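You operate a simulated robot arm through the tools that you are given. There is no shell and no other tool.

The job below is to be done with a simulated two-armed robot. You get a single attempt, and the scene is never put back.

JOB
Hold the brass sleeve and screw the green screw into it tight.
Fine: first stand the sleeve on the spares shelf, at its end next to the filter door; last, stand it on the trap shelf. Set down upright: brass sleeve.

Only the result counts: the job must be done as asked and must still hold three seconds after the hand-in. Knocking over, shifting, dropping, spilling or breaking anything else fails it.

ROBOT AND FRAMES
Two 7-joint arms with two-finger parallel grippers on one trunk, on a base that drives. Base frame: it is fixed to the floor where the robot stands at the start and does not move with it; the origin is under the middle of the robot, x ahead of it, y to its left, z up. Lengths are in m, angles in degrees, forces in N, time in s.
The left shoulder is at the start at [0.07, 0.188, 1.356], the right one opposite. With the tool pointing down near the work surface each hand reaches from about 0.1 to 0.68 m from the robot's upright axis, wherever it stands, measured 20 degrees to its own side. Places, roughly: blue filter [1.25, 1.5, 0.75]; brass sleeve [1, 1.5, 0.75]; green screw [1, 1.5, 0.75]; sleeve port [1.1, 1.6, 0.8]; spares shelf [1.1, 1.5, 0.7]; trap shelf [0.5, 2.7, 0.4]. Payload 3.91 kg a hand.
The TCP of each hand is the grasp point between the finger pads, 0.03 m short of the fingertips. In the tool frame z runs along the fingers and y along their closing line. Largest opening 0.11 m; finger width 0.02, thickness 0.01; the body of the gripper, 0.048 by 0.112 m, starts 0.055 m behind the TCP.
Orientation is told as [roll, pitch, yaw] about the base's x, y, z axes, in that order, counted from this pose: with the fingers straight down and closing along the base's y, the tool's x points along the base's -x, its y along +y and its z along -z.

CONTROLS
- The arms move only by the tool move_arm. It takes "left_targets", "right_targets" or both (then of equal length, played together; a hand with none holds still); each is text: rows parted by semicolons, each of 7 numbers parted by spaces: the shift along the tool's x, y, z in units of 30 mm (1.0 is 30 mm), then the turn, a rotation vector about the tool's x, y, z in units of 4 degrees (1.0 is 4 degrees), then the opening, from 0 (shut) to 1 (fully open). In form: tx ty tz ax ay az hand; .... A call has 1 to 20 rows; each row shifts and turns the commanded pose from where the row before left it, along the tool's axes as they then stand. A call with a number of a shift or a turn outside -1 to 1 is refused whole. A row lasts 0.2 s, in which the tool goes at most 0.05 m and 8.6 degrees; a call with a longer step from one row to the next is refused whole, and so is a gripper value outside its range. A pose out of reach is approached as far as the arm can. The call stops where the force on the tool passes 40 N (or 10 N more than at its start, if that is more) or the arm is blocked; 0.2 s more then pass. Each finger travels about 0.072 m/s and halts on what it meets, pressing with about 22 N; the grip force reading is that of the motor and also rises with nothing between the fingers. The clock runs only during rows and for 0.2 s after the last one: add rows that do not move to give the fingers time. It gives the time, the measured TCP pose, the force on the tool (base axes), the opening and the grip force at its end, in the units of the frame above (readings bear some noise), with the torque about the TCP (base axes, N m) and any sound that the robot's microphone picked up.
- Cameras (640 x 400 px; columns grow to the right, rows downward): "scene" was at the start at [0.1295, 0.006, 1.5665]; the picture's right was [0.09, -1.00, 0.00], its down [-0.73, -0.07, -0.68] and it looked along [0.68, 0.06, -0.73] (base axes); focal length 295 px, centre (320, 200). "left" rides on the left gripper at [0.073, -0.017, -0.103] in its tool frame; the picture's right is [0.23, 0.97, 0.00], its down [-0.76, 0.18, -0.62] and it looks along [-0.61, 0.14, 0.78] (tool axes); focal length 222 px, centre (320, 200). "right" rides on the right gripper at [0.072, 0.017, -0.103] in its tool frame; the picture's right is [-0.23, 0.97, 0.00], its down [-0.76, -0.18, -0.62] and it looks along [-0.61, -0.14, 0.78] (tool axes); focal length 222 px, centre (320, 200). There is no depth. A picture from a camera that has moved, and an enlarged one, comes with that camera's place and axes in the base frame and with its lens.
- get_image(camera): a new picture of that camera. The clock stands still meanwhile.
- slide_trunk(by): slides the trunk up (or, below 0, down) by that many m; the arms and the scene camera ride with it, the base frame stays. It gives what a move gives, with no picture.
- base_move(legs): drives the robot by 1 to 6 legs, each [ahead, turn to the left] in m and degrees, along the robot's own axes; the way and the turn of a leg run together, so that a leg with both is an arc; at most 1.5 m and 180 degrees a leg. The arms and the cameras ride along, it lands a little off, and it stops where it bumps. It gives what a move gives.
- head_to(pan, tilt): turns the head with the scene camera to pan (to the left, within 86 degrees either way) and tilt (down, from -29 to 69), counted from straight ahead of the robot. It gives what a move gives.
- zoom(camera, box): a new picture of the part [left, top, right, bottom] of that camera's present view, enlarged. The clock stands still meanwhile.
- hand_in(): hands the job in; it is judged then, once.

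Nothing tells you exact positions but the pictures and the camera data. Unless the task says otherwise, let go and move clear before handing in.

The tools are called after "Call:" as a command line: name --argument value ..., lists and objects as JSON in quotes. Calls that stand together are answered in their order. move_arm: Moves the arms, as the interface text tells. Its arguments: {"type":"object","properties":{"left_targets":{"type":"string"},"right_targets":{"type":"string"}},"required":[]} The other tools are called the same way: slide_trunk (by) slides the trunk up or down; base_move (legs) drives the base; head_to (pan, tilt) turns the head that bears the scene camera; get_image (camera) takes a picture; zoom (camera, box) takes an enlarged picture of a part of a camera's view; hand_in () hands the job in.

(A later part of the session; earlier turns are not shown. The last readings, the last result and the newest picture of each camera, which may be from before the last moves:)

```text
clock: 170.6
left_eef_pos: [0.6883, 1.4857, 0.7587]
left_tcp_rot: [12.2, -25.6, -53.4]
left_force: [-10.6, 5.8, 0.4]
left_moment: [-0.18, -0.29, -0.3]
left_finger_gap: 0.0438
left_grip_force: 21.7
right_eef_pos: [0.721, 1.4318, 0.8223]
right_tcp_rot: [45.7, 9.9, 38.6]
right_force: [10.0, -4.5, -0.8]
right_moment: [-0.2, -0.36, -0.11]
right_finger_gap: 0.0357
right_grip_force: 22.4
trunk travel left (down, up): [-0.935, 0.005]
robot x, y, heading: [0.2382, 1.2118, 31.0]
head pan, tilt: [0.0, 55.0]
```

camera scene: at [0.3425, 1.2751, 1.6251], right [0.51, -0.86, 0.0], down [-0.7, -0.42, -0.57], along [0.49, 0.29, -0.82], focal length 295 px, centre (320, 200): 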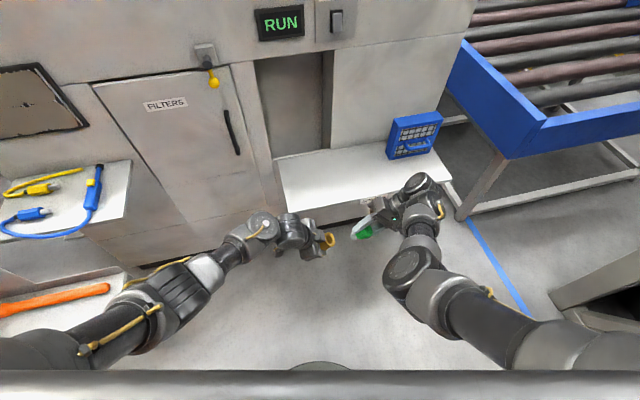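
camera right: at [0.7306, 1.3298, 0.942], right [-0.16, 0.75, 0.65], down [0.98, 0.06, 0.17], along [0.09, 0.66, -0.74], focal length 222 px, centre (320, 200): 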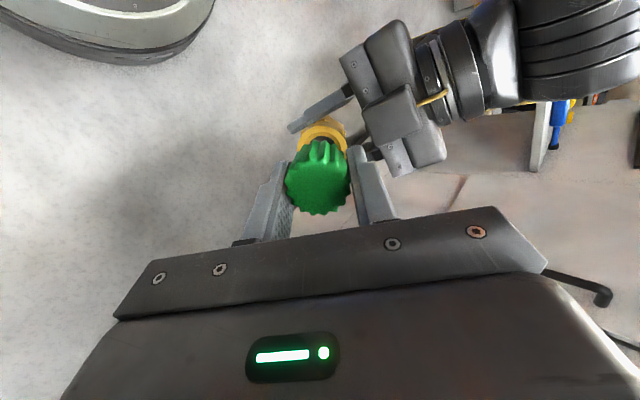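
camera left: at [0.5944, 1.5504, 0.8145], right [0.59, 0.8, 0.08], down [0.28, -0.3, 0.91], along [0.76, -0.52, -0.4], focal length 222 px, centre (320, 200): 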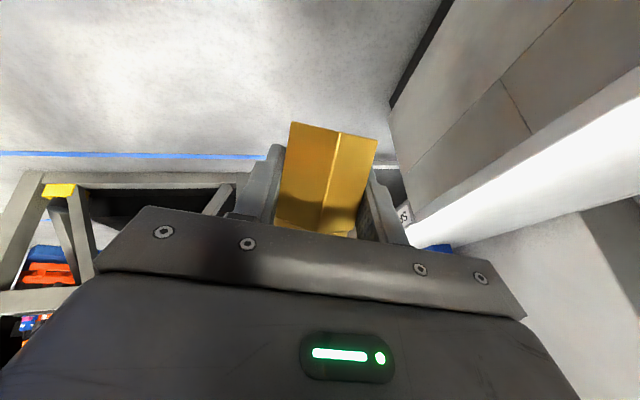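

The right arm is at the end of its reach there. I'll withdraw the screw 2 cm, bring both hands 3 cm closer to me in step, and redo the insertion.

Call:
move_arm --right_targets "0.05 0 -0.2 0 0 0 0.15; 0.05 0 -0.22 0 0 0 0.15; 0.05 0 -0.22 0 0 0 0.15; 0 0 0 0 0 0 0.15"

Call:
move_arm --left_targets "0.023 -0.241 -0.063 0 0 0 0.2; 0.023 -0.241 -0.063 0 0 0 0.2; 0.023 -0.241 -0.063 0 0 0 0.2; 0.023 -0.241 -0.063 0 0 0 0.2; 0 0 0 0 0 0 0.2; 0 0 0 0 0 0 0.2" --right_targets "0.244 -0.006 0.054 0 0 0 0.15; 0.244 -0.006 0.054 0 0 0 0.15; 0.244 -0.006 0.054 0 0 0 0.15; 0.244 -0.006 0.054 0 0 0 0.15; 0 0 0 0 0 0 0.15; 0 0 0 0 0 0 0.15"

Call:
get_image --camera "scene"

Call:
zoom --camera "scene" --box '[310, 232, 366, 267]'

Call:
zoom --camera "right" --box '[270, 90, 390, 170]'

```text
clock: 171.6
left_eef_pos: [0.6895, 1.4857, 0.7573]
left_tcp_rot: [12.2, -25.7, -53.5]
left_force: [0.3, 0.7, -1.7]
left_moment: [0.02, 0.01, -0.01]
left_finger_gap: 0.0438
left_grip_force: 22.5
right_eef_pos: [0.7284, 1.4205, 0.8361]
right_tcp_rot: [45.8, 10.0, 38.7]
right_force: [0.6, 0.7, -1.0]
right_moment: [0.0, 0.0, -0.02]
right_finger_gap: 0.0354
right_grip_force: 22.0
trunk travel left (down, up): [-0.935, 0.005]
robot x, y, heading: [0.2324, 1.2136, 30.8]
head pan, tilt: [0.0, 55.0]
```

```text
clock: 173.2
left_eef_pos: [0.6629, 1.4699, 0.7567]
left_tcp_rot: [12.1, -25.7, -53.4]
left_force: [0.3, 0.0, -1.5]
left_moment: [-0.01, 0.0, -0.03]
left_finger_gap: 0.0435
left_grip_force: 22.5
right_eef_pos: [0.7371, 1.3898, 0.8421]
right_tcp_rot: [43.7, 8.6, 36.9]
right_force: [-0.4, -0.4, -1.1]
right_moment: [0.01, 0.0, 0.0]
right_finger_gap: 0.0356
right_grip_force: 21.8
trunk travel left (down, up): [-0.935, 0.005]
robot x, y, heading: [0.237, 1.2145, 30.9]
head pan, tilt: [0.0, 55.0]
stopped in row 6 (right hand): the arm was blocked; the commanded pose is now the measured one
```

```text
taken
camera scene: at [0.3421, 1.275, 1.6252], right [0.51, -0.86, 0.0], down [-0.7, -0.42, -0.57], along [0.49, 0.29, -0.82], focal length 295 px, centre (320, 200)
```

scene: 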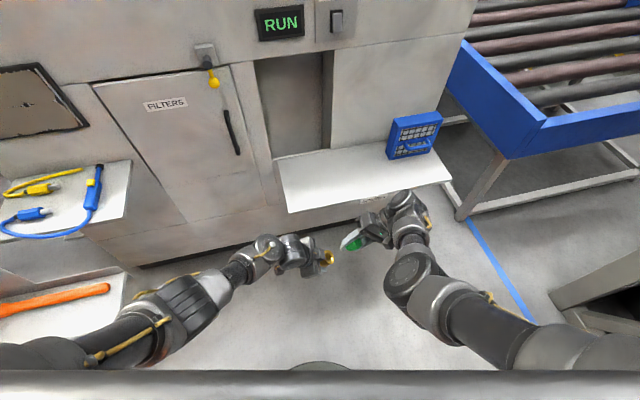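

```text
11.43 times, centred on (338, 250) of scene
camera zoom: at [0.3421, 1.275, 1.6252], right [0.51, -0.86, 0.0], down [-0.7, -0.42, -0.57], along [0.49, 0.29, -0.82], focal length 3367 px, centre (114, -366)
```

zoom: 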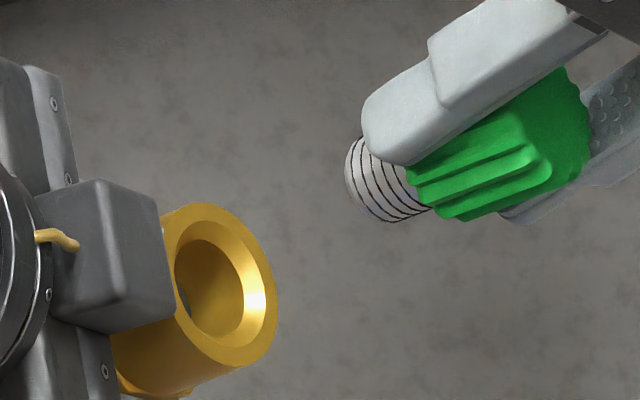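

```text
5.00 times, centred on (330, 130) of right
camera zoom: at [0.7253, 1.3091, 0.9396], right [-0.16, 0.76, 0.63], down [0.98, 0.03, 0.21], along [0.14, 0.65, -0.75], focal length 1111 px, centre (270, 550)
```

zoom: 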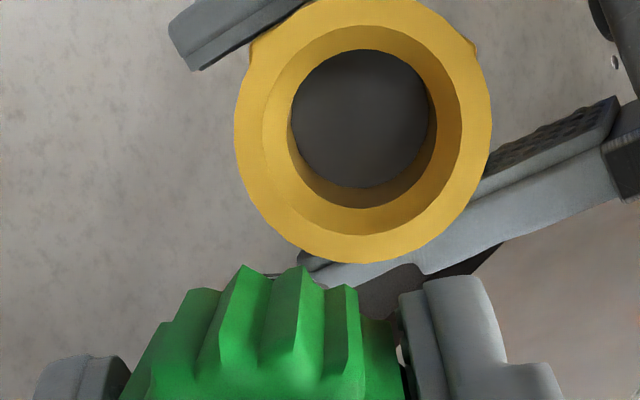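

Moving closer blocks the right arm against the torso, so instead I'll put the sleeve back out and 2 cm higher, and bring the right hand to match.

Call:
move_arm --left_targets "-0.103 0.276 -0.098 0 0 0 0.2; -0.103 0.276 -0.098 0 0 0 0.2; -0.103 0.276 -0.098 0 0 0 0.2; -0.103 0.276 -0.098 0 0 0 0.2; 0 0 0 0 0 0 0.2; 0 0 0 0 0 0 0.2" --right_targets "-0.3 0 0 0 0 0 0.15; -0.3 0 0 -0.16 0.17 -0.04 0.15; 0 0 0 -0.16 0.17 -0.04 0.15; 0 0 0 -0.16 0.17 -0.03 0.15; 0 0 0 0 0 0 0.15; 0 0 0 0 0 0 0.15"

```text
clock: 174.6
left_eef_pos: [0.6884, 1.4851, 0.779]
left_tcp_rot: [12.1, -25.8, -53.4]
left_force: [-0.6, 0.1, -2.0]
left_moment: [-0.03, 0.02, -0.03]
left_finger_gap: 0.0438
left_grip_force: 22.0
right_eef_pos: [0.7472, 1.4042, 0.8397]
right_tcp_rot: [46.2, 9.8, 38.9]
right_force: [-0.3, -0.3, -0.5]
right_moment: [-0.06, 0.0, -0.01]
right_finger_gap: 0.0355
right_grip_force: 22.3
trunk travel left (down, up): [-0.935, 0.005]
robot x, y, heading: [0.2369, 1.217, 30.6]
head pan, tilt: [0.0, 55.0]
```

Call:
move_arm --right_targets "0 0 -0.4 0 0 0 0.15; 0.15 0.45 0 0 0 0 0.15; 0.15 0.457 0.243 0 0 0 0.15; 0 0 0 0 0 0 0.15; 0 0 0 0 0 0 0.15"

Call:
zoom --camera "scene" --box '[310, 222, 366, 257]'

Call:
zoom --camera "right" --box '[270, 90, 390, 170]'

```text
clock: 175.8
left_eef_pos: [0.6886, 1.4857, 0.7804]
left_tcp_rot: [12.2, -25.7, -53.4]
left_force: [0.5, -0.6, -1.7]
left_moment: [-0.02, 0.01, 0.0]
left_finger_gap: 0.0438
left_grip_force: 22.0
right_eef_pos: [0.736, 1.4102, 0.864]
right_tcp_rot: [45.9, 9.7, 38.7]
right_force: [0.0, -0.1, -0.6]
right_moment: [-0.01, -0.02, 0.0]
right_finger_gap: 0.0354
right_grip_force: 21.5
trunk travel left (down, up): [-0.935, 0.005]
robot x, y, heading: [0.2378, 1.2142, 30.8]
head pan, tilt: [0.0, 55.0]
```

```text
11.43 times, centred on (338, 240) of scene
camera zoom: at [0.342, 1.2756, 1.6252], right [0.51, -0.86, 0.0], down [-0.7, -0.42, -0.57], along [0.49, 0.29, -0.82], focal length 3367 px, centre (114, -251)
```

zoom: 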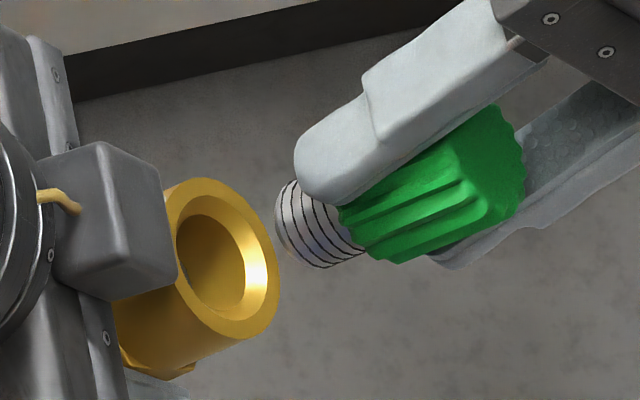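

```text
5.00 times, centred on (330, 130) of right
camera zoom: at [0.7306, 1.328, 0.9606], right [-0.16, 0.74, 0.65], down [0.98, 0.06, 0.17], along [0.09, 0.67, -0.74], focal length 1111 px, centre (270, 550)
```

zoom: 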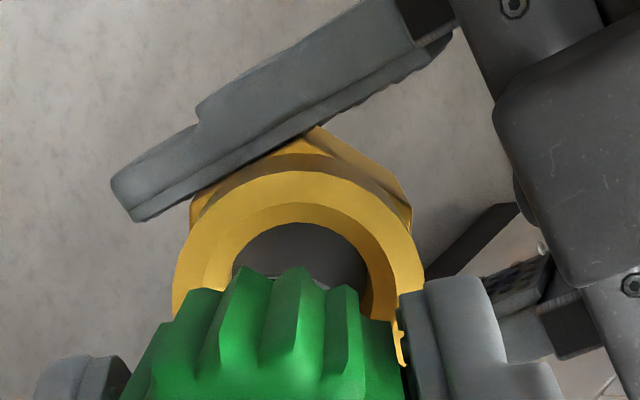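

Call:
move_arm --right_targets "0.07 0.09 0 0 0 0 0.15; 0 0 0 0 0 0 0.15; 0 0 0 0 0 0 0.15; 0 0 0 0 0 0 0.15"

Call:
zoom --camera "scene" --box '[310, 222, 366, 257]'

Call:
zoom --camera "right" --box '[270, 90, 390, 170]'

```text
clock: 176.8
left_eef_pos: [0.6891, 1.4848, 0.7798]
left_tcp_rot: [12.1, -25.7, -53.5]
left_force: [0.4, 0.0, -2.0]
left_moment: [-0.02, -0.01, 0.0]
left_finger_gap: 0.0437
left_grip_force: 21.7
right_eef_pos: [0.7403, 1.4067, 0.8677]
right_tcp_rot: [45.5, 9.5, 38.4]
right_force: [1.0, 0.1, -0.8]
right_moment: [0.0, -0.03, 0.0]
right_finger_gap: 0.0354
right_grip_force: 22.3
trunk travel left (down, up): [-0.935, 0.005]
robot x, y, heading: [0.2382, 1.2156, 30.9]
head pan, tilt: [0.0, 55.0]
```

```text
11.43 times, centred on (338, 240) of scene
camera zoom: at [0.3424, 1.2751, 1.6251], right [0.51, -0.86, 0.0], down [-0.7, -0.42, -0.57], along [0.49, 0.29, -0.82], focal length 3367 px, centre (114, -251)
```

zoom: 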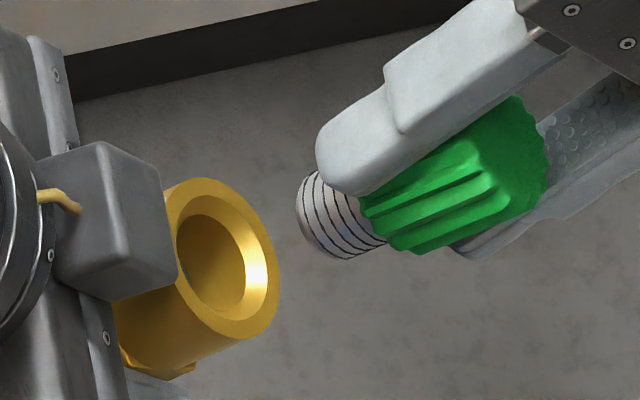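

```text
5.00 times, centred on (330, 130) of right
camera zoom: at [0.7335, 1.3243, 0.9633], right [-0.16, 0.75, 0.65], down [0.98, 0.05, 0.18], along [0.1, 0.66, -0.74], focal length 1111 px, centre (270, 550)
```

zoom: 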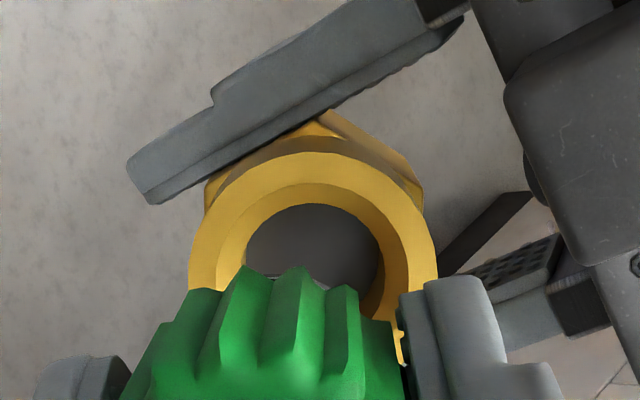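

Up there the right arm gives way sideways. I'll lower the sleeve slightly (and a touch closer), and bring the right hand lower first, where it tracked well.

Call:
move_arm --left_targets "0.11 -0.17 0.17 0 0 0 0.2; 0.117 -0.173 0.173 0 0 0 0.2; 0 0 0 0 0 0 0.2; 0 0 0 0 0 0 0.2; 0 0 0 0 0 0 0.2" --right_targets "-0.06 -0.24 0.23 0 0 0 0.15; -0.06 -0.24 0.23 0 0 0 0.15; -0.06 -0.24 0.23 0 0 0 0.15; 0 0 0 0 0 0 0.15; 0 0 0 0 0 0 0.15"

```text
clock: 178.0
left_eef_pos: [0.6819, 1.4817, 0.7646]
left_tcp_rot: [12.0, -25.7, -53.4]
left_force: [-0.3, -0.7, -1.4]
left_moment: [-0.01, 0.01, -0.02]
left_finger_gap: 0.0436
left_grip_force: 22.2
right_eef_pos: [0.7316, 1.4139, 0.834]
right_tcp_rot: [46.2, 9.8, 39.0]
right_force: [0.6, -1.3, -1.0]
right_moment: [-0.01, 0.02, -0.01]
right_finger_gap: 0.0357
right_grip_force: 22.0
trunk travel left (down, up): [-0.935, 0.005]
robot x, y, heading: [0.2352, 1.2163, 30.6]
head pan, tilt: [0.0, 55.0]
```

Call:
move_arm --right_targets "0.09 0 -0.39 0 0 0 0.15; 0.1 0.16 0 0 0 0 0.15; 0.1 0.157 0 0 0 0 0.15; 0 0 0 0 0 0 0.15; 0 0 0 0 0 0 0.15"

Call:
zoom --camera "scene" --box '[310, 222, 366, 257]'

Call:
zoom --camera "right" --box '[270, 90, 390, 170]'

```text
clock: 179.2
left_eef_pos: [0.6828, 1.4822, 0.7655]
left_tcp_rot: [12.0, -25.7, -53.4]
left_force: [1.0, 0.4, -1.9]
left_moment: [-0.03, -0.02, -0.01]
left_finger_gap: 0.0437
left_grip_force: 21.7
right_eef_pos: [0.7277, 1.4078, 0.8519]
right_tcp_rot: [46.2, 9.8, 38.9]
right_force: [0.5, 0.3, -0.8]
right_moment: [-0.04, -0.02, 0.01]
right_finger_gap: 0.0355
right_grip_force: 21.6
trunk travel left (down, up): [-0.935, 0.005]
robot x, y, heading: [0.2388, 1.2098, 30.5]
head pan, tilt: [0.0, 55.0]
```

```text
11.43 times, centred on (338, 240) of scene
camera zoom: at [0.3424, 1.2754, 1.6251], right [0.51, -0.86, 0.0], down [-0.7, -0.42, -0.57], along [0.49, 0.29, -0.82], focal length 3367 px, centre (114, -251)
```

zoom: 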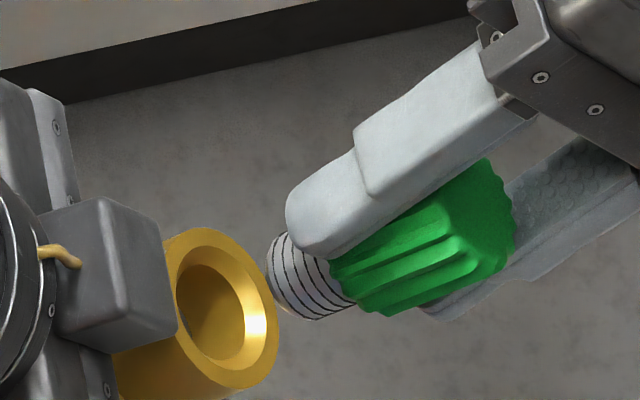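

```text
5.00 times, centred on (330, 130) of right
camera zoom: at [0.7229, 1.325, 0.9475], right [-0.16, 0.74, 0.65], down [0.98, 0.06, 0.17], along [0.09, 0.67, -0.74], focal length 1111 px, centre (270, 550)
```

zoom: 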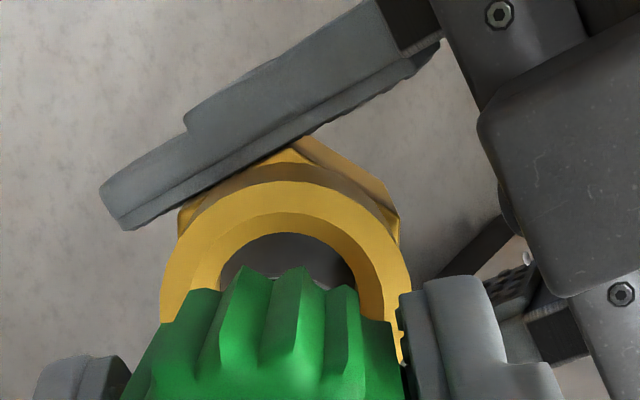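

Both views agree to within about 1–2 mm now, well inside the chamfer. Nudging 1 mm and advancing along the axis.

Call:
move_arm --right_targets "0.033 0 0 0 0 0 0.15; -0.045 0 0.195 0 0 0 0.15; -0.045 0 0.195 0 0 0 0.15; -0.045 0 0.195 0 0 0 0.15; 0 0 0 0 0 0 0.15; 0 0 0 0 0 0 0.15"

Call:
move_arm --right_targets "-0.022 0 0.097 0 0 0 0.15; -0.022 0 0.097 0 0 0 0.15; 0 0 0 0 0 0 0.15; 0 0 0 0 0 0 0.15"

Call:
zoom --camera "scene" --box '[310, 222, 366, 257]'

```text
clock: 180.6
left_eef_pos: [0.6825, 1.4815, 0.7658]
left_tcp_rot: [12.1, -25.7, -53.4]
left_force: [-0.1, 1.1, -2.1]
left_moment: [0.0, -0.01, 0.01]
left_finger_gap: 0.0439
left_grip_force: 22.1
right_eef_pos: [0.7202, 1.4196, 0.8393]
right_tcp_rot: [46.2, 9.8, 38.9]
right_force: [0.1, 1.3, -0.7]
right_moment: [0.0, -0.01, -0.03]
right_finger_gap: 0.0356
right_grip_force: 21.3
trunk travel left (down, up): [-0.935, 0.005]
robot x, y, heading: [0.2418, 1.2165, 30.9]
head pan, tilt: [0.0, 55.0]
```

```text
clock: 181.6
left_eef_pos: [0.682, 1.481, 0.765]
left_tcp_rot: [12.1, -25.7, -53.3]
left_force: [-0.4, -0.2, -1.3]
left_moment: [0.02, -0.01, -0.01]
left_finger_gap: 0.0437
left_grip_force: 21.7
right_eef_pos: [0.7193, 1.4216, 0.8362]
right_tcp_rot: [46.2, 9.8, 38.9]
right_force: [-0.3, 0.2, -0.7]
right_moment: [0.03, 0.01, 0.0]
right_finger_gap: 0.0353
right_grip_force: 22.2
trunk travel left (down, up): [-0.935, 0.005]
robot x, y, heading: [0.2395, 1.2133, 30.7]
head pan, tilt: [0.0, 55.0]
```

```text
11.43 times, centred on (338, 240) of scene
camera zoom: at [0.3423, 1.2753, 1.6251], right [0.51, -0.86, 0.0], down [-0.7, -0.42, -0.57], along [0.49, 0.29, -0.82], focal length 3367 px, centre (114, -251)
```

zoom: 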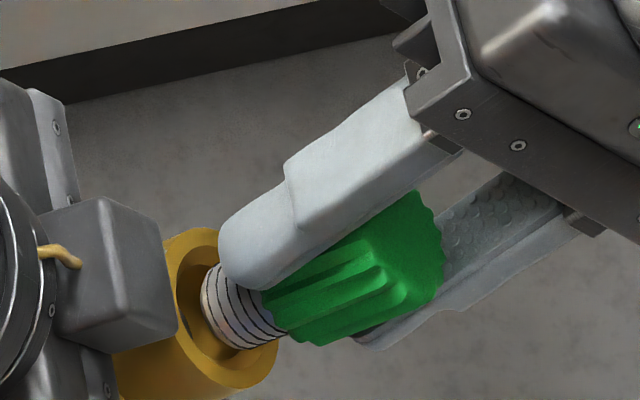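

Call:
move_arm --right_targets "-0.022 0 0.097 0 0 0 0.15; -0.022 0 0.097 0 0 0 0.15; 0 0 0 0 0 0 0.15; 0 0 0 0 0 0 0.15"

Call:
zoom --camera "scene" --box '[310, 222, 366, 257]'

```text
clock: 182.6
left_eef_pos: [0.6822, 1.4803, 0.7652]
left_tcp_rot: [12.1, -25.6, -53.4]
left_force: [0.1, 0.5, -1.8]
left_moment: [-0.01, 0.02, -0.01]
left_finger_gap: 0.044
left_grip_force: 21.3
right_eef_pos: [0.7164, 1.4251, 0.8299]
right_tcp_rot: [46.2, 9.8, 39.0]
right_force: [-0.3, -0.9, -0.2]
right_moment: [-0.01, 0.0, -0.01]
right_finger_gap: 0.0356
right_grip_force: 21.9
trunk travel left (down, up): [-0.935, 0.005]
robot x, y, heading: [0.2374, 1.2145, 30.7]
head pan, tilt: [0.0, 55.0]
```

```text
11.43 times, centred on (338, 240) of scene
camera zoom: at [0.3423, 1.2753, 1.6251], right [0.51, -0.86, 0.0], down [-0.7, -0.42, -0.57], along [0.49, 0.29, -0.82], focal length 3367 px, centre (114, -251)
```

zoom: 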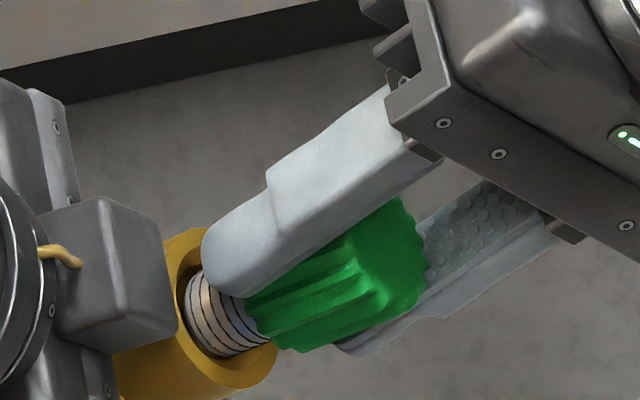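

Call:
move_arm --right_targets "-0.022 0 0.097 0 0 0 0.15; -0.011 0 0.049 0 0 0 0.15; 0 0 0 0 0 0 0.15; 0 0 0 0 0 0 0.15"

Call:
zoom --camera "scene" --box '[310, 222, 366, 257]'

```text
clock: 183.6
left_eef_pos: [0.6832, 1.4809, 0.7649]
left_tcp_rot: [12.0, -25.7, -53.4]
left_force: [-1.7, -0.2, -1.8]
left_moment: [0.01, -0.05, -0.04]
left_finger_gap: 0.0438
left_grip_force: 22.9
right_eef_pos: [0.7135, 1.4288, 0.827]
right_tcp_rot: [46.2, 9.8, 38.9]
right_force: [2.2, 1.1, 0.3]
right_moment: [0.03, -0.06, -0.04]
right_finger_gap: 0.0355
right_grip_force: 21.9
trunk travel left (down, up): [-0.935, 0.005]
robot x, y, heading: [0.2354, 1.2138, 30.7]
head pan, tilt: [0.0, 55.0]
```

```text
11.43 times, centred on (338, 240) of scene
camera zoom: at [0.3423, 1.2753, 1.6251], right [0.51, -0.86, 0.0], down [-0.7, -0.42, -0.57], along [0.49, 0.29, -0.82], focal length 3367 px, centre (114, -251)
```

zoom: 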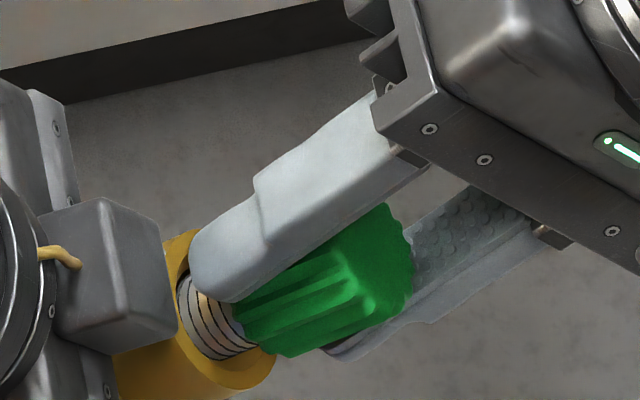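

Call:
move_arm --right_targets "-0.035 0 0 0 0 0 0.15; -0.022 0 0.097 0 0 0 0.15; 0 0 0 0 0 0 0.15; 0 0 0 0 0 0 0.15"

Call:
zoom --camera "scene" --box '[310, 222, 366, 257]'

```text
clock: 184.6
left_eef_pos: [0.6823, 1.4825, 0.7649]
left_tcp_rot: [12.1, -25.7, -53.3]
left_force: [0.2, -0.2, -2.2]
left_moment: [0.03, -0.02, -0.02]
left_finger_gap: 0.0439
left_grip_force: 22.1
right_eef_pos: [0.7139, 1.4301, 0.825]
right_tcp_rot: [46.2, 9.8, 38.8]
right_force: [-0.1, 0.3, -0.6]
right_moment: [0.01, 0.02, -0.01]
right_finger_gap: 0.0352
right_grip_force: 21.8
trunk travel left (down, up): [-0.935, 0.005]
robot x, y, heading: [0.2389, 1.2144, 31.1]
head pan, tilt: [0.0, 55.0]
```

```text
11.43 times, centred on (338, 240) of scene
camera zoom: at [0.3423, 1.2753, 1.6251], right [0.51, -0.86, 0.0], down [-0.7, -0.42, -0.57], along [0.49, 0.29, -0.82], focal length 3367 px, centre (114, -251)
```

zoom: 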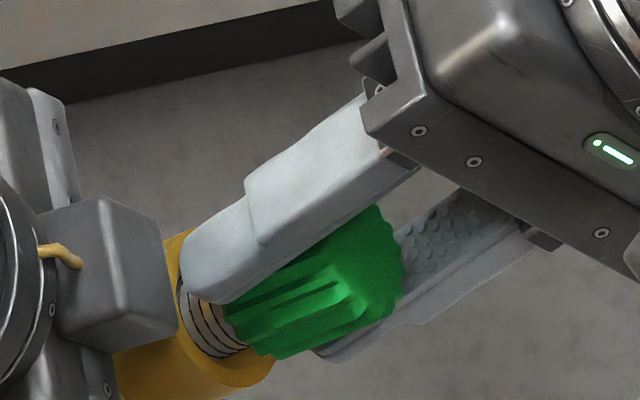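

Call:
move_arm --right_targets "-0.022 0 0.097 0 0 0 0.15; 0 0 0 0 0 0 0.15; 0 0 0 0 0 0 0.15"

Call:
move_arm --right_targets "-0.022 0 0.097 0 0 0 0.15; 0 0 0 0 0 0 0.15; 0 0 0 0 0 0 0.15"

Call:
zoom --camera "scene" --box '[310, 222, 366, 257]'

Call:
zoom --camera "right" --box '[270, 90, 390, 170]'

```text
clock: 185.4
left_eef_pos: [0.6842, 1.4811, 0.7654]
left_tcp_rot: [12.1, -25.7, -53.3]
left_force: [0.0, 0.3, -1.3]
left_moment: [-0.02, -0.03, -0.01]
left_finger_gap: 0.0439
left_grip_force: 21.6
right_eef_pos: [0.7132, 1.4328, 0.8238]
right_tcp_rot: [46.2, 9.9, 38.9]
right_force: [0.9, -0.9, -0.5]
right_moment: [0.0, 0.01, 0.01]
right_finger_gap: 0.0357
right_grip_force: 21.6
trunk travel left (down, up): [-0.935, 0.005]
robot x, y, heading: [0.2393, 1.2139, 30.8]
head pan, tilt: [0.0, 55.0]
```

```text
clock: 186.2
left_eef_pos: [0.6824, 1.4805, 0.7647]
left_tcp_rot: [12.0, -25.6, -53.4]
left_force: [0.3, -0.2, -1.5]
left_moment: [-0.02, -0.01, 0.01]
left_finger_gap: 0.0439
left_grip_force: 22.3
right_eef_pos: [0.7124, 1.4344, 0.8213]
right_tcp_rot: [46.2, 9.8, 38.9]
right_force: [1.2, 0.0, -0.9]
right_moment: [0.0, -0.05, -0.02]
right_finger_gap: 0.0356
right_grip_force: 21.7
trunk travel left (down, up): [-0.935, 0.005]
robot x, y, heading: [0.2416, 1.2133, 30.9]
head pan, tilt: [0.0, 55.0]
```

```text
11.43 times, centred on (338, 240) of scene
camera zoom: at [0.3422, 1.2753, 1.6251], right [0.51, -0.86, 0.0], down [-0.7, -0.42, -0.57], along [0.49, 0.29, -0.82], focal length 3367 px, centre (114, -251)
```

zoom: 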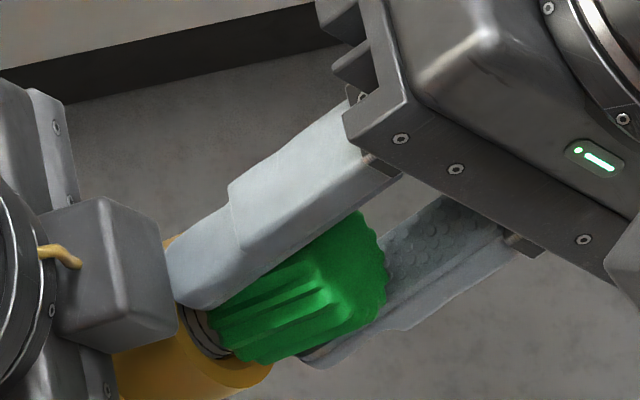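

```text
5.00 times, centred on (330, 130) of right
camera zoom: at [0.7074, 1.3516, 0.9168], right [-0.16, 0.74, 0.65], down [0.98, 0.06, 0.17], along [0.09, 0.67, -0.74], focal length 1111 px, centre (270, 550)
```

zoom: 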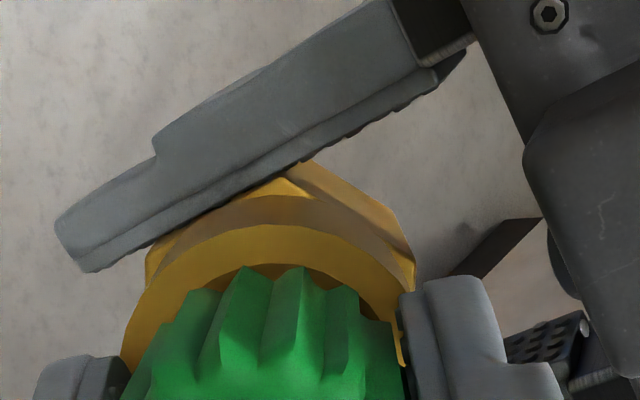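

The screw slid most of the way in with hardly any force. I'll press on gently until it seats on something, then try turning it clockwise.

Call:
move_arm --right_targets "-0.022 0 0.097 0 0 0 0.15; 0 0 0 0 0 0 0.15; 0 0 0 0 0 0 0.15"

Call:
move_arm --right_targets "0 -0.009 0 -0.225 0 0.974 0.15; 0 -0.009 0 -0.225 0 0.974 0.15; 0 -0.009 0 -0.225 0 0.974 0.15; 0 0 0 0 0 0 0.15; 0 0 0 0 0 0 0.15"

Call:
zoom --camera "scene" --box '[310, 222, 366, 257]'

```text
clock: 187.0
left_eef_pos: [0.6821, 1.4818, 0.7645]
left_tcp_rot: [12.1, -25.7, -53.5]
left_force: [-0.1, -0.1, -1.7]
left_moment: [0.02, 0.0, -0.04]
left_finger_gap: 0.0436
left_grip_force: 21.9
right_eef_pos: [0.7106, 1.4364, 0.8187]
right_tcp_rot: [46.2, 9.8, 39.0]
right_force: [0.0, 0.5, -0.5]
right_moment: [0.0, 0.04, 0.01]
right_finger_gap: 0.0354
right_grip_force: 21.9
trunk travel left (down, up): [-0.935, 0.005]
robot x, y, heading: [0.2374, 1.2131, 30.7]
head pan, tilt: [0.0, 55.0]
```

```text
clock: 188.2
left_eef_pos: [0.6813, 1.4809, 0.7653]
left_tcp_rot: [12.0, -25.7, -53.4]
left_force: [-8.0, 0.8, 5.2]
left_moment: [-0.16, -0.22, -0.15]
left_finger_gap: 0.0437
left_grip_force: 22.3
right_eef_pos: [0.7118, 1.4357, 0.8195]
right_tcp_rot: [46.8, 18.3, 30.5]
right_force: [8.8, -1.7, -7.7]
right_moment: [-0.26, -0.45, -0.17]
right_finger_gap: 0.0355
right_grip_force: 21.8
trunk travel left (down, up): [-0.935, 0.005]
robot x, y, heading: [0.2369, 1.2109, 30.7]
head pan, tilt: [0.0, 55.0]
```

```text
11.43 times, centred on (338, 240) of scene
camera zoom: at [0.3419, 1.2756, 1.6252], right [0.51, -0.86, 0.0], down [-0.7, -0.42, -0.57], along [0.49, 0.29, -0.82], focal length 3367 px, centre (114, -251)
```

zoom: 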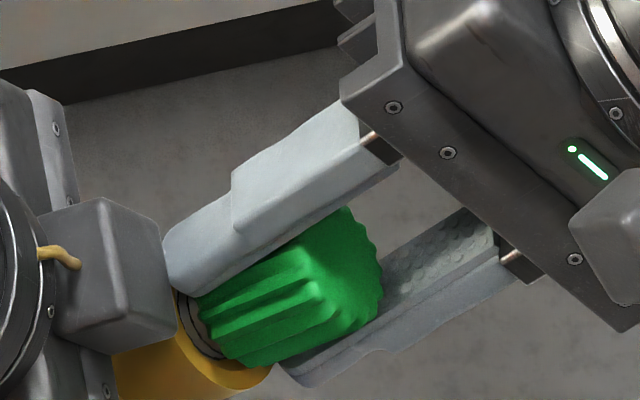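

Turning gives some side load and a small resisting torque. I'll turn a little further and see how it develops.

Call:
move_arm --right_targets "0 -0.009 0 -0.225 0 0.974 0.15; 0 -0.009 0 -0.225 0 0.974 0.15; 0 -0.009 0 -0.225 0 0.974 0.15; 0 0 0 0 0 0 0.15; 0 0 0 0 0 0 0.15"

Call:
zoom --camera "scene" --box '[310, 222, 366, 257]'

Call:
zoom --camera "right" --box '[240, 90, 400, 190]'

```text
clock: 189.4
left_eef_pos: [0.6823, 1.4805, 0.7641]
left_tcp_rot: [12.0, -25.7, -53.5]
left_force: [-8.6, 3.8, 4.8]
left_moment: [-0.21, -0.25, -0.13]
left_finger_gap: 0.0441
left_grip_force: 22.6
right_eef_pos: [0.7099, 1.4349, 0.8212]
right_tcp_rot: [46.2, 26.9, 21.9]
right_force: [7.7, -4.3, -6.9]
right_moment: [-0.28, -0.45, -0.14]
right_finger_gap: 0.0358
right_grip_force: 22.2
right hand out of reach, approached as far as the arm can: row 2
trunk travel left (down, up): [-0.935, 0.005]
robot x, y, heading: [0.2357, 1.2132, 30.9]
head pan, tilt: [0.0, 55.0]
```

```text
11.43 times, centred on (338, 240) of scene
camera zoom: at [0.3422, 1.2755, 1.6251], right [0.51, -0.86, 0.0], down [-0.7, -0.42, -0.57], along [0.49, 0.29, -0.82], focal length 3367 px, centre (114, -251)
```

zoom: 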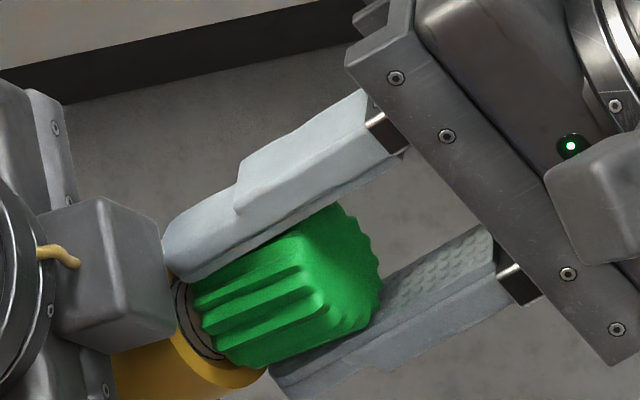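

```text
4.00 times, centred on (320, 140) of right
camera zoom: at [0.7084, 1.368, 0.9293], right [0.23, 0.82, 0.52], down [0.97, -0.23, -0.07], along [0.06, 0.53, -0.85], focal length 888 px, centre (320, 440)
```

zoom: 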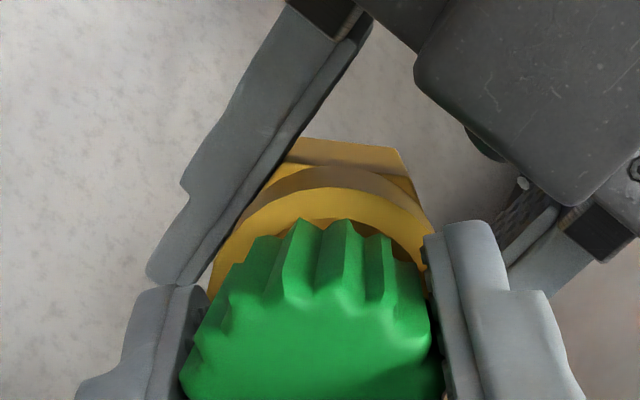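

The right arm runs out of range in this skewed grip. The screw sits deep in the hole, so I'll let go of it, and re-grip it with the tool axis exactly along the screw so that I can turn with the wrist alone.

Call:
move_arm --right_targets "0 0 0 0 0 0 0.4; 0 0 0 0 0 0 0.55; 0 0 0 0 0 0 0.7; 0 0 0 0 0 0 0.7"

Call:
zoom --camera "scene" --box '[310, 222, 366, 257]'

```text
clock: 190.4
left_eef_pos: [0.6822, 1.4801, 0.7651]
left_tcp_rot: [11.9, -25.7, -53.5]
left_force: [-2.5, 6.2, 11.1]
left_moment: [-0.54, -0.36, 0.01]
left_finger_gap: 0.0438
left_grip_force: 21.9
right_eef_pos: [0.7099, 1.4359, 0.8223]
right_tcp_rot: [46.2, 26.7, 22.0]
right_force: [3.3, -6.0, -12.3]
right_moment: [-0.35, -0.12, -0.01]
right_finger_gap: 0.0705
right_grip_force: 0.0
trunk travel left (down, up): [-0.935, 0.005]
robot x, y, heading: [0.2383, 1.2141, 30.9]
head pan, tilt: [0.0, 55.0]
```

```text
11.43 times, centred on (338, 240) of scene
camera zoom: at [0.3422, 1.2754, 1.6251], right [0.51, -0.86, 0.0], down [-0.7, -0.42, -0.57], along [0.49, 0.29, -0.82], focal length 3367 px, centre (114, -251)
```

zoom: 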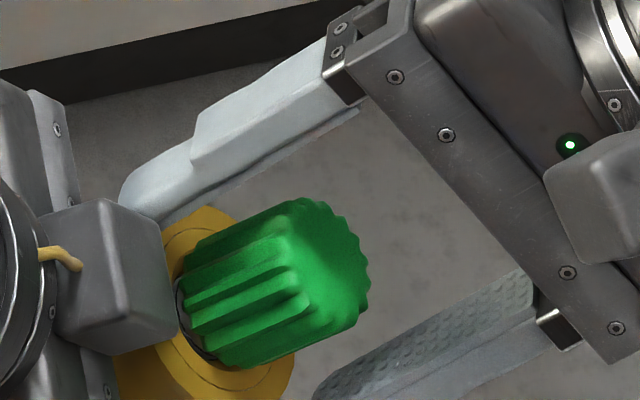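

Call:
move_arm --right_targets "0.05 0 -0.2 0 0 0 0.6; 0.11 0 -0.4 0 0 0 0.6; 0.14 0 -0.6 0 0 0 0.6; 0.14 0 -0.6 0 0 0 0.6; 0 0 0 0 0 0 0.6"

Call:
zoom --camera "scene" --box '[290, 210, 386, 270]'

Call:
get_image --camera "right"

```text
clock: 191.6
left_eef_pos: [0.6828, 1.4808, 0.7649]
left_tcp_rot: [12.0, -25.8, -53.3]
left_force: [-0.7, 0.2, -2.1]
left_moment: [0.01, -0.01, 0.02]
left_finger_gap: 0.0441
left_grip_force: 21.7
right_eef_pos: [0.73, 1.4017, 0.8602]
right_tcp_rot: [46.3, 26.8, 21.9]
right_force: [-0.5, -0.8, 0.5]
right_moment: [0.0, 0.0, 0.02]
right_finger_gap: 0.0659
right_grip_force: 0.0
trunk travel left (down, up): [-0.935, 0.005]
robot x, y, heading: [0.2336, 1.2111, 30.8]
head pan, tilt: [0.0, 55.0]
```

```text
6.67 times, centred on (338, 240) of scene
camera zoom: at [0.3424, 1.2753, 1.6251], right [0.51, -0.86, 0.0], down [-0.7, -0.42, -0.57], along [0.49, 0.29, -0.82], focal length 1964 px, centre (200, -67)
```

zoom: 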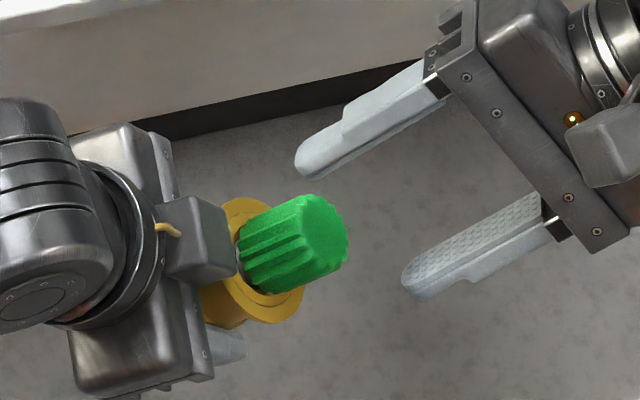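

```text
taken
camera right: at [0.7281, 1.3345, 0.9689], right [0.23, 0.82, 0.53], down [0.97, -0.23, -0.07], along [0.06, 0.53, -0.85], focal length 222 px, centre (320, 200)
```

right: 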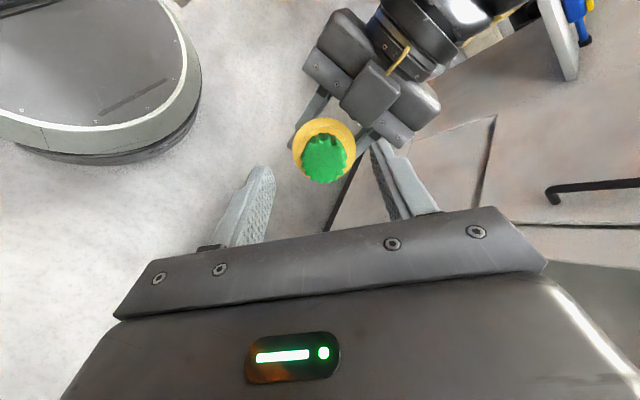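

The screw stays in the hole on its own. I'll move the sleeve slightly outward to suit the right arm, and straighten the right tool along the screw axis while it is clear.

Call:
move_arm --left_targets "-0.05 0.25 0.01 0 0 0 0.2; -0.08 0.4 0.012 0 0 0 0.2; -0.08 0.4 0.012 0 0 0 0.2; -0.06 0.3 0.01 0 0 0 0.2; 0 0 0 0 0 0 0.2; 0 0 0 0 0 0 0.2" --right_targets "-0.3 0 -0.3 0 -0.6 0 0.6; -0.4 0 -0.3 0 -0.7 0 0.6; -0.4 0 0 0 -0.7 0 0.6; -0.3 0 0 0 -0.7 0 0.6; 0 0 0 0 -0.55 0 0.6; 0 0 0 0 0 0 0.6"

Call:
zoom --camera "scene" --box '[290, 200, 402, 270]'

Call:
get_image --camera "right"

```text
clock: 193.0
left_eef_pos: [0.7164, 1.5021, 0.7745]
left_tcp_rot: [12.1, -25.6, -53.5]
left_force: [0.2, 0.3, -2.2]
left_moment: [0.02, 0.0, 0.04]
left_finger_gap: 0.0438
left_grip_force: 22.0
right_eef_pos: [0.7753, 1.4028, 0.8547]
right_tcp_rot: [42.4, 17.5, 12.2]
right_force: [0.3, -0.4, -0.4]
right_moment: [0.03, 0.01, 0.0]
right_finger_gap: 0.0659
right_grip_force: 0.0
trunk travel left (down, up): [-0.935, 0.005]
robot x, y, heading: [0.2392, 1.2137, 30.6]
head pan, tilt: [0.0, 55.0]
```

```text
5.71 times, centred on (346, 235) of scene
camera zoom: at [0.3425, 1.2752, 1.6251], right [0.51, -0.86, 0.0], down [-0.7, -0.42, -0.57], along [0.49, 0.29, -0.82], focal length 1684 px, centre (171, 0)
```

zoom: 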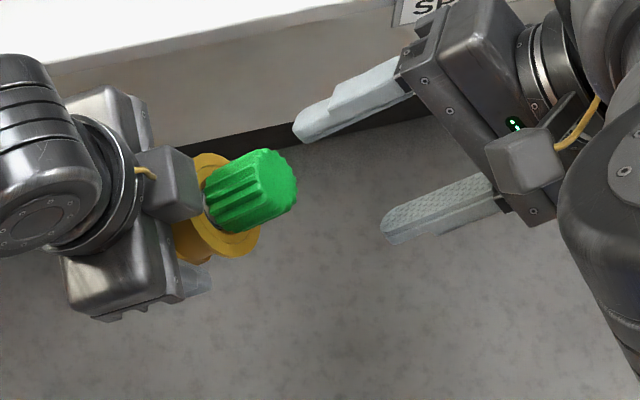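

```text
taken
camera right: at [0.7455, 1.3398, 0.9606], right [0.25, 0.79, 0.56], down [0.93, -0.37, 0.09], along [0.28, 0.49, -0.82], focal length 222 px, centre (320, 200)
```

right: 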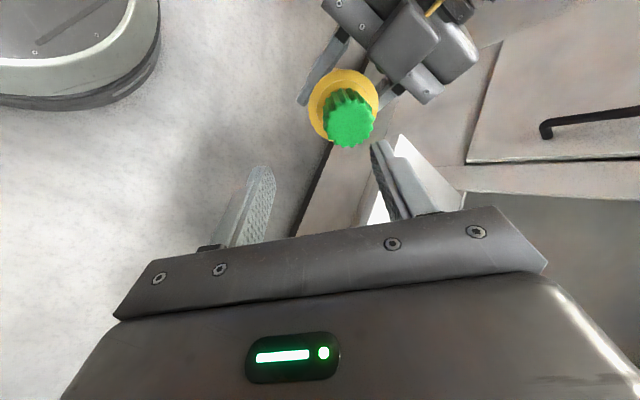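

Call:
move_arm --right_targets "0.2 0.36 0 0 0 0 0.6; 0.193 0.36 0 0 0 0 0.6; 0 0 0 0 0 0 0.6; 0 0 0 0 0 0 0.6"

Call:
zoom --camera "right" --box '[220, 80, 420, 205]'

Call:
zoom --camera "scene" --box '[290, 200, 402, 270]'

```text
clock: 194.0
left_eef_pos: [0.7168, 1.5019, 0.7743]
left_tcp_rot: [12.1, -25.7, -53.5]
left_force: [0.5, -0.1, -2.3]
left_moment: [0.0, 0.03, 0.0]
left_finger_gap: 0.0437
left_grip_force: 22.0
right_eef_pos: [0.7749, 1.4111, 0.8745]
right_tcp_rot: [42.1, 17.0, 11.4]
right_force: [-0.6, 0.6, -0.5]
right_moment: [0.01, 0.0, -0.04]
right_finger_gap: 0.0659
right_grip_force: 0.0
trunk travel left (down, up): [-0.935, 0.005]
robot x, y, heading: [0.2395, 1.2142, 31.0]
head pan, tilt: [0.0, 55.0]
```

```text
3.20 times, centred on (320, 142) of right
camera zoom: at [0.7438, 1.3486, 0.9807], right [0.26, 0.79, 0.56], down [0.92, -0.38, 0.11], along [0.29, 0.49, -0.82], focal length 711 px, centre (320, 384)
```

zoom: 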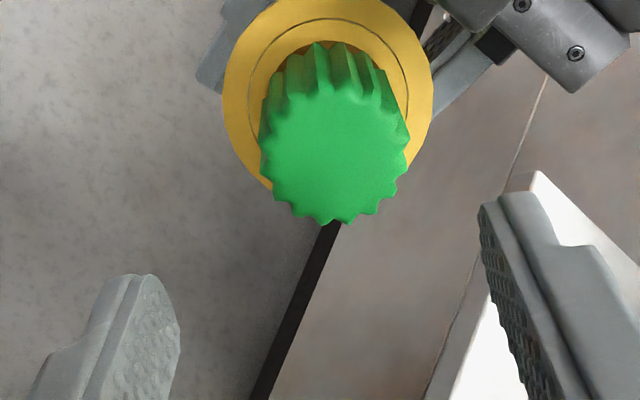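

```text
5.71 times, centred on (346, 235) of scene
camera zoom: at [0.3417, 1.2758, 1.6252], right [0.51, -0.86, 0.0], down [-0.7, -0.42, -0.57], along [0.49, 0.29, -0.82], focal length 1684 px, centre (171, 0)
```

zoom: 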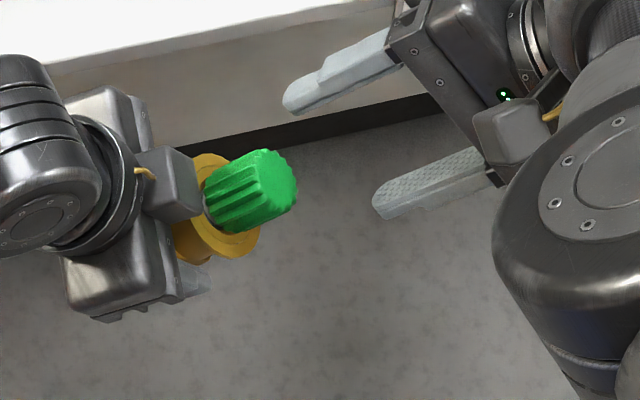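

At this height the right arm drifts right again. I'll instead approach the screw head from the right-below side, with the fingers turned so they straddle it front and back. First I move aside and test how far the wrist turns.

Call:
move_arm --right_targets "-0.26 -0.53 0 0 0 0 0.6; -0.26 -0.53 0 0 0 0 0.6; -0.26 -0.53 0 0 0 0 0.6; -0.26 -0.53 0 0 0 0 0.6; 0 0 0.5 0 0 0 0.6; 0 0 0.52 0 0 0 0.6; 0 0 0 0 0 0 0.6; 0 0 0 0 0 0 0.6"

Call:
move_arm --right_targets "0 0 0 0 0 -0.6 0.6; 0 0 0 0 0 -1 0.6; 0 0 0 0 0 -1 0.6; 0 0 0 0 0 -1 0.6; 0 0 0 0 0 -1 0.6; 0 0 0 0 0 -1 0.6; 0 0 0 0 0 -1 0.6; 0 0 0 0 0 -1 0.6; 0 0 0 0 0 -1 0.6; 0 0 0 0 0 -1 0.6; 0 0 0 0 0 -1 0.6; 0 0 0 0 0 -1 0.6; 0 0 0 0 0 -1 0.6; 0 0 0 0 0 -1 0.6; 0 0 0 0 0 0 0.6; 0 0 0 0 0 0 0.6"

Call:
get_image --camera "scene"

```text
clock: 195.8
left_eef_pos: [0.7172, 1.503, 0.7762]
left_tcp_rot: [12.0, -25.8, -53.4]
left_force: [0.5, 0.6, -2.9]
left_moment: [0.03, 0.02, 0.01]
left_finger_gap: 0.0441
left_grip_force: 22.4
right_eef_pos: [0.7788, 1.3933, 0.8015]
right_tcp_rot: [42.5, 17.5, 12.1]
right_force: [1.3, -0.1, 0.2]
right_moment: [0.01, -0.01, -0.01]
right_finger_gap: 0.0658
right_grip_force: 0.0
trunk travel left (down, up): [-0.935, 0.005]
robot x, y, heading: [0.2366, 1.2148, 30.8]
head pan, tilt: [0.0, 55.0]
```

```text
clock: 199.2
left_eef_pos: [0.7163, 1.501, 0.7747]
left_tcp_rot: [12.0, -25.8, -53.4]
left_force: [0.1, 0.5, -2.4]
left_moment: [0.04, 0.02, -0.04]
left_finger_gap: 0.0437
left_grip_force: 21.5
right_eef_pos: [0.78, 1.3935, 0.8006]
right_tcp_rot: [41.3, -20.3, 51.9]
right_force: [0.1, 0.0, -0.3]
right_moment: [0.0, 0.03, 0.03]
right_finger_gap: 0.066
right_grip_force: 0.0
trunk travel left (down, up): [-0.935, 0.005]
robot x, y, heading: [0.2355, 1.214, 30.8]
head pan, tilt: [0.0, 55.0]
```

```text
taken
camera scene: at [0.3424, 1.2753, 1.6251], right [0.51, -0.86, 0.0], down [-0.7, -0.42, -0.57], along [0.49, 0.29, -0.82], focal length 295 px, centre (320, 200)
```

scene: 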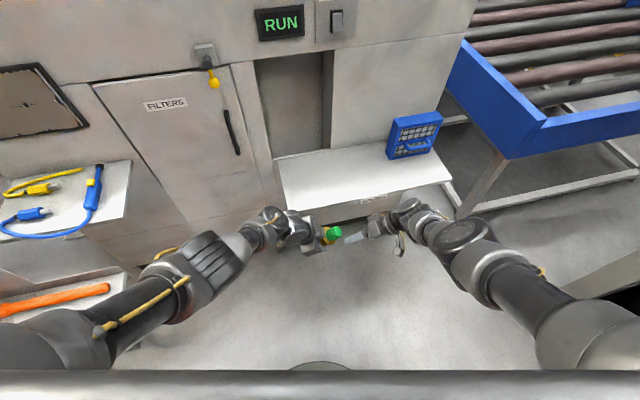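

Now the right arm has swung its elbow out, a much freer posture. I continue turning the wrist counter-clockwise to set up a long clockwise stroke.

Call:
move_arm --right_targets "0 0 0 0 0 -1 0.6; 0 0 0 0 0 -1 0.6; 0 0 0 0 0 -1 0.6; 0 0 0 0 0 -1 0.6; 0 0 0 0 0 -1 0.6; 0 0 0 0 0 -1 0.6; 0 0 0 0 0 -1 0.6; 0 0 0 0 0 -1 0.6; 0 0 0 0 0 -1 0.6; 0 0 0 0 0 -1 0.6; 0 0 0 0 0 -1 0.6; 0 0 0 0 0 -1 0.6; 0 0 0 0 0 -1 0.6; 0 0 0 0 0 -1 0.6; 0 0 0 0 0 -1 0.6; 0 0 0 0 0 0 0.6; 0 0 0 0 0 0 0.6"

Call:
zoom --camera "scene" --box '[280, 190, 440, 290]'

```text
clock: 202.8
left_eef_pos: [0.7166, 1.5014, 0.7745]
left_tcp_rot: [12.0, -25.8, -53.5]
left_force: [0.1, 0.2, -2.9]
left_moment: [0.02, 0.02, -0.01]
left_finger_gap: 0.0436
left_grip_force: 22.1
right_eef_pos: [0.7785, 1.3934, 0.8009]
right_tcp_rot: [0.6, -45.4, 119.4]
right_force: [-0.1, -0.7, 0.5]
right_moment: [-0.01, 0.03, -0.01]
right_finger_gap: 0.0661
right_grip_force: 0.0
trunk travel left (down, up): [-0.935, 0.005]
robot x, y, heading: [0.2385, 1.2152, 30.6]
head pan, tilt: [0.0, 55.0]
```

```text
4.00 times, centred on (360, 240) of scene
camera zoom: at [0.3424, 1.2753, 1.6251], right [0.51, -0.86, 0.0], down [-0.7, -0.42, -0.57], along [0.49, 0.29, -0.82], focal length 1179 px, centre (160, 40)
```

zoom: 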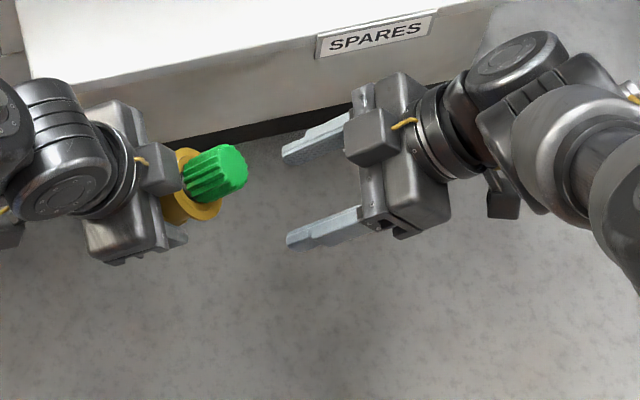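

The right tool now points along the screw with its fingers front and back. Sliding in from the right so that the fingers straddle the screw head.

Call:
move_arm --right_targets "-0.4 0 0 0 0 0 0.6; -0.6 0 0 0 0 0 0.6; -0.6 0 0 0 0 0 0.6; -0.5 0 0 0 0 0 0.6; -0.217 0 0 0 0 0 0.6; 0 0 0 0 0 0 0.6; 0 0 0 0 0 0 0.6"

Call:
zoom --camera "scene" --box '[300, 210, 396, 270]'

Call:
get_image --camera "right"

```text
clock: 204.4
left_eef_pos: [0.716, 1.5024, 0.775]
left_tcp_rot: [12.1, -25.7, -53.4]
left_force: [0.3, 0.1, -2.5]
left_moment: [0.04, 0.02, 0.05]
left_finger_gap: 0.0439
left_grip_force: 21.7
right_eef_pos: [0.7567, 1.4364, 0.8495]
right_tcp_rot: [0.6, -45.3, 119.5]
right_force: [-0.3, 0.1, -0.7]
right_moment: [-0.01, 0.01, 0.01]
right_finger_gap: 0.0658
right_grip_force: 0.0
trunk travel left (down, up): [-0.935, 0.005]
robot x, y, heading: [0.2355, 1.2159, 31.0]
head pan, tilt: [0.0, 55.0]
```

```text
6.67 times, centred on (348, 240) of scene
camera zoom: at [0.3421, 1.2755, 1.6252], right [0.51, -0.86, 0.0], down [-0.7, -0.42, -0.57], along [0.49, 0.29, -0.82], focal length 1964 px, centre (133, -67)
```

zoom: 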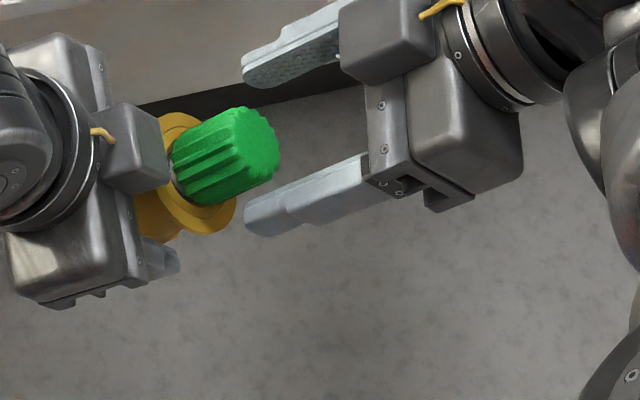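

```text
taken
camera right: at [0.8039, 1.3216, 0.8713], right [-0.92, -0.35, 0.17], down [0.11, 0.17, 0.98], along [-0.37, 0.92, -0.12], focal length 222 px, centre (320, 200)
```

right: 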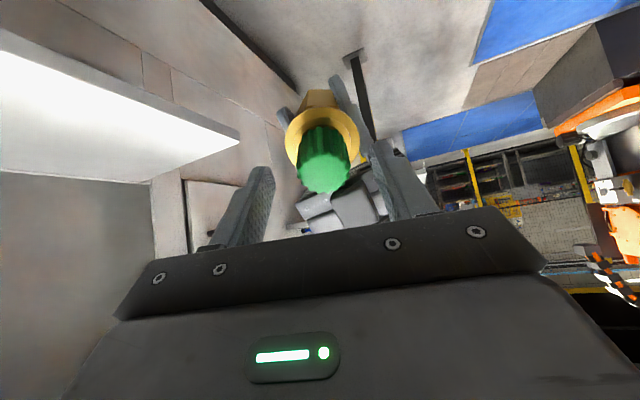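

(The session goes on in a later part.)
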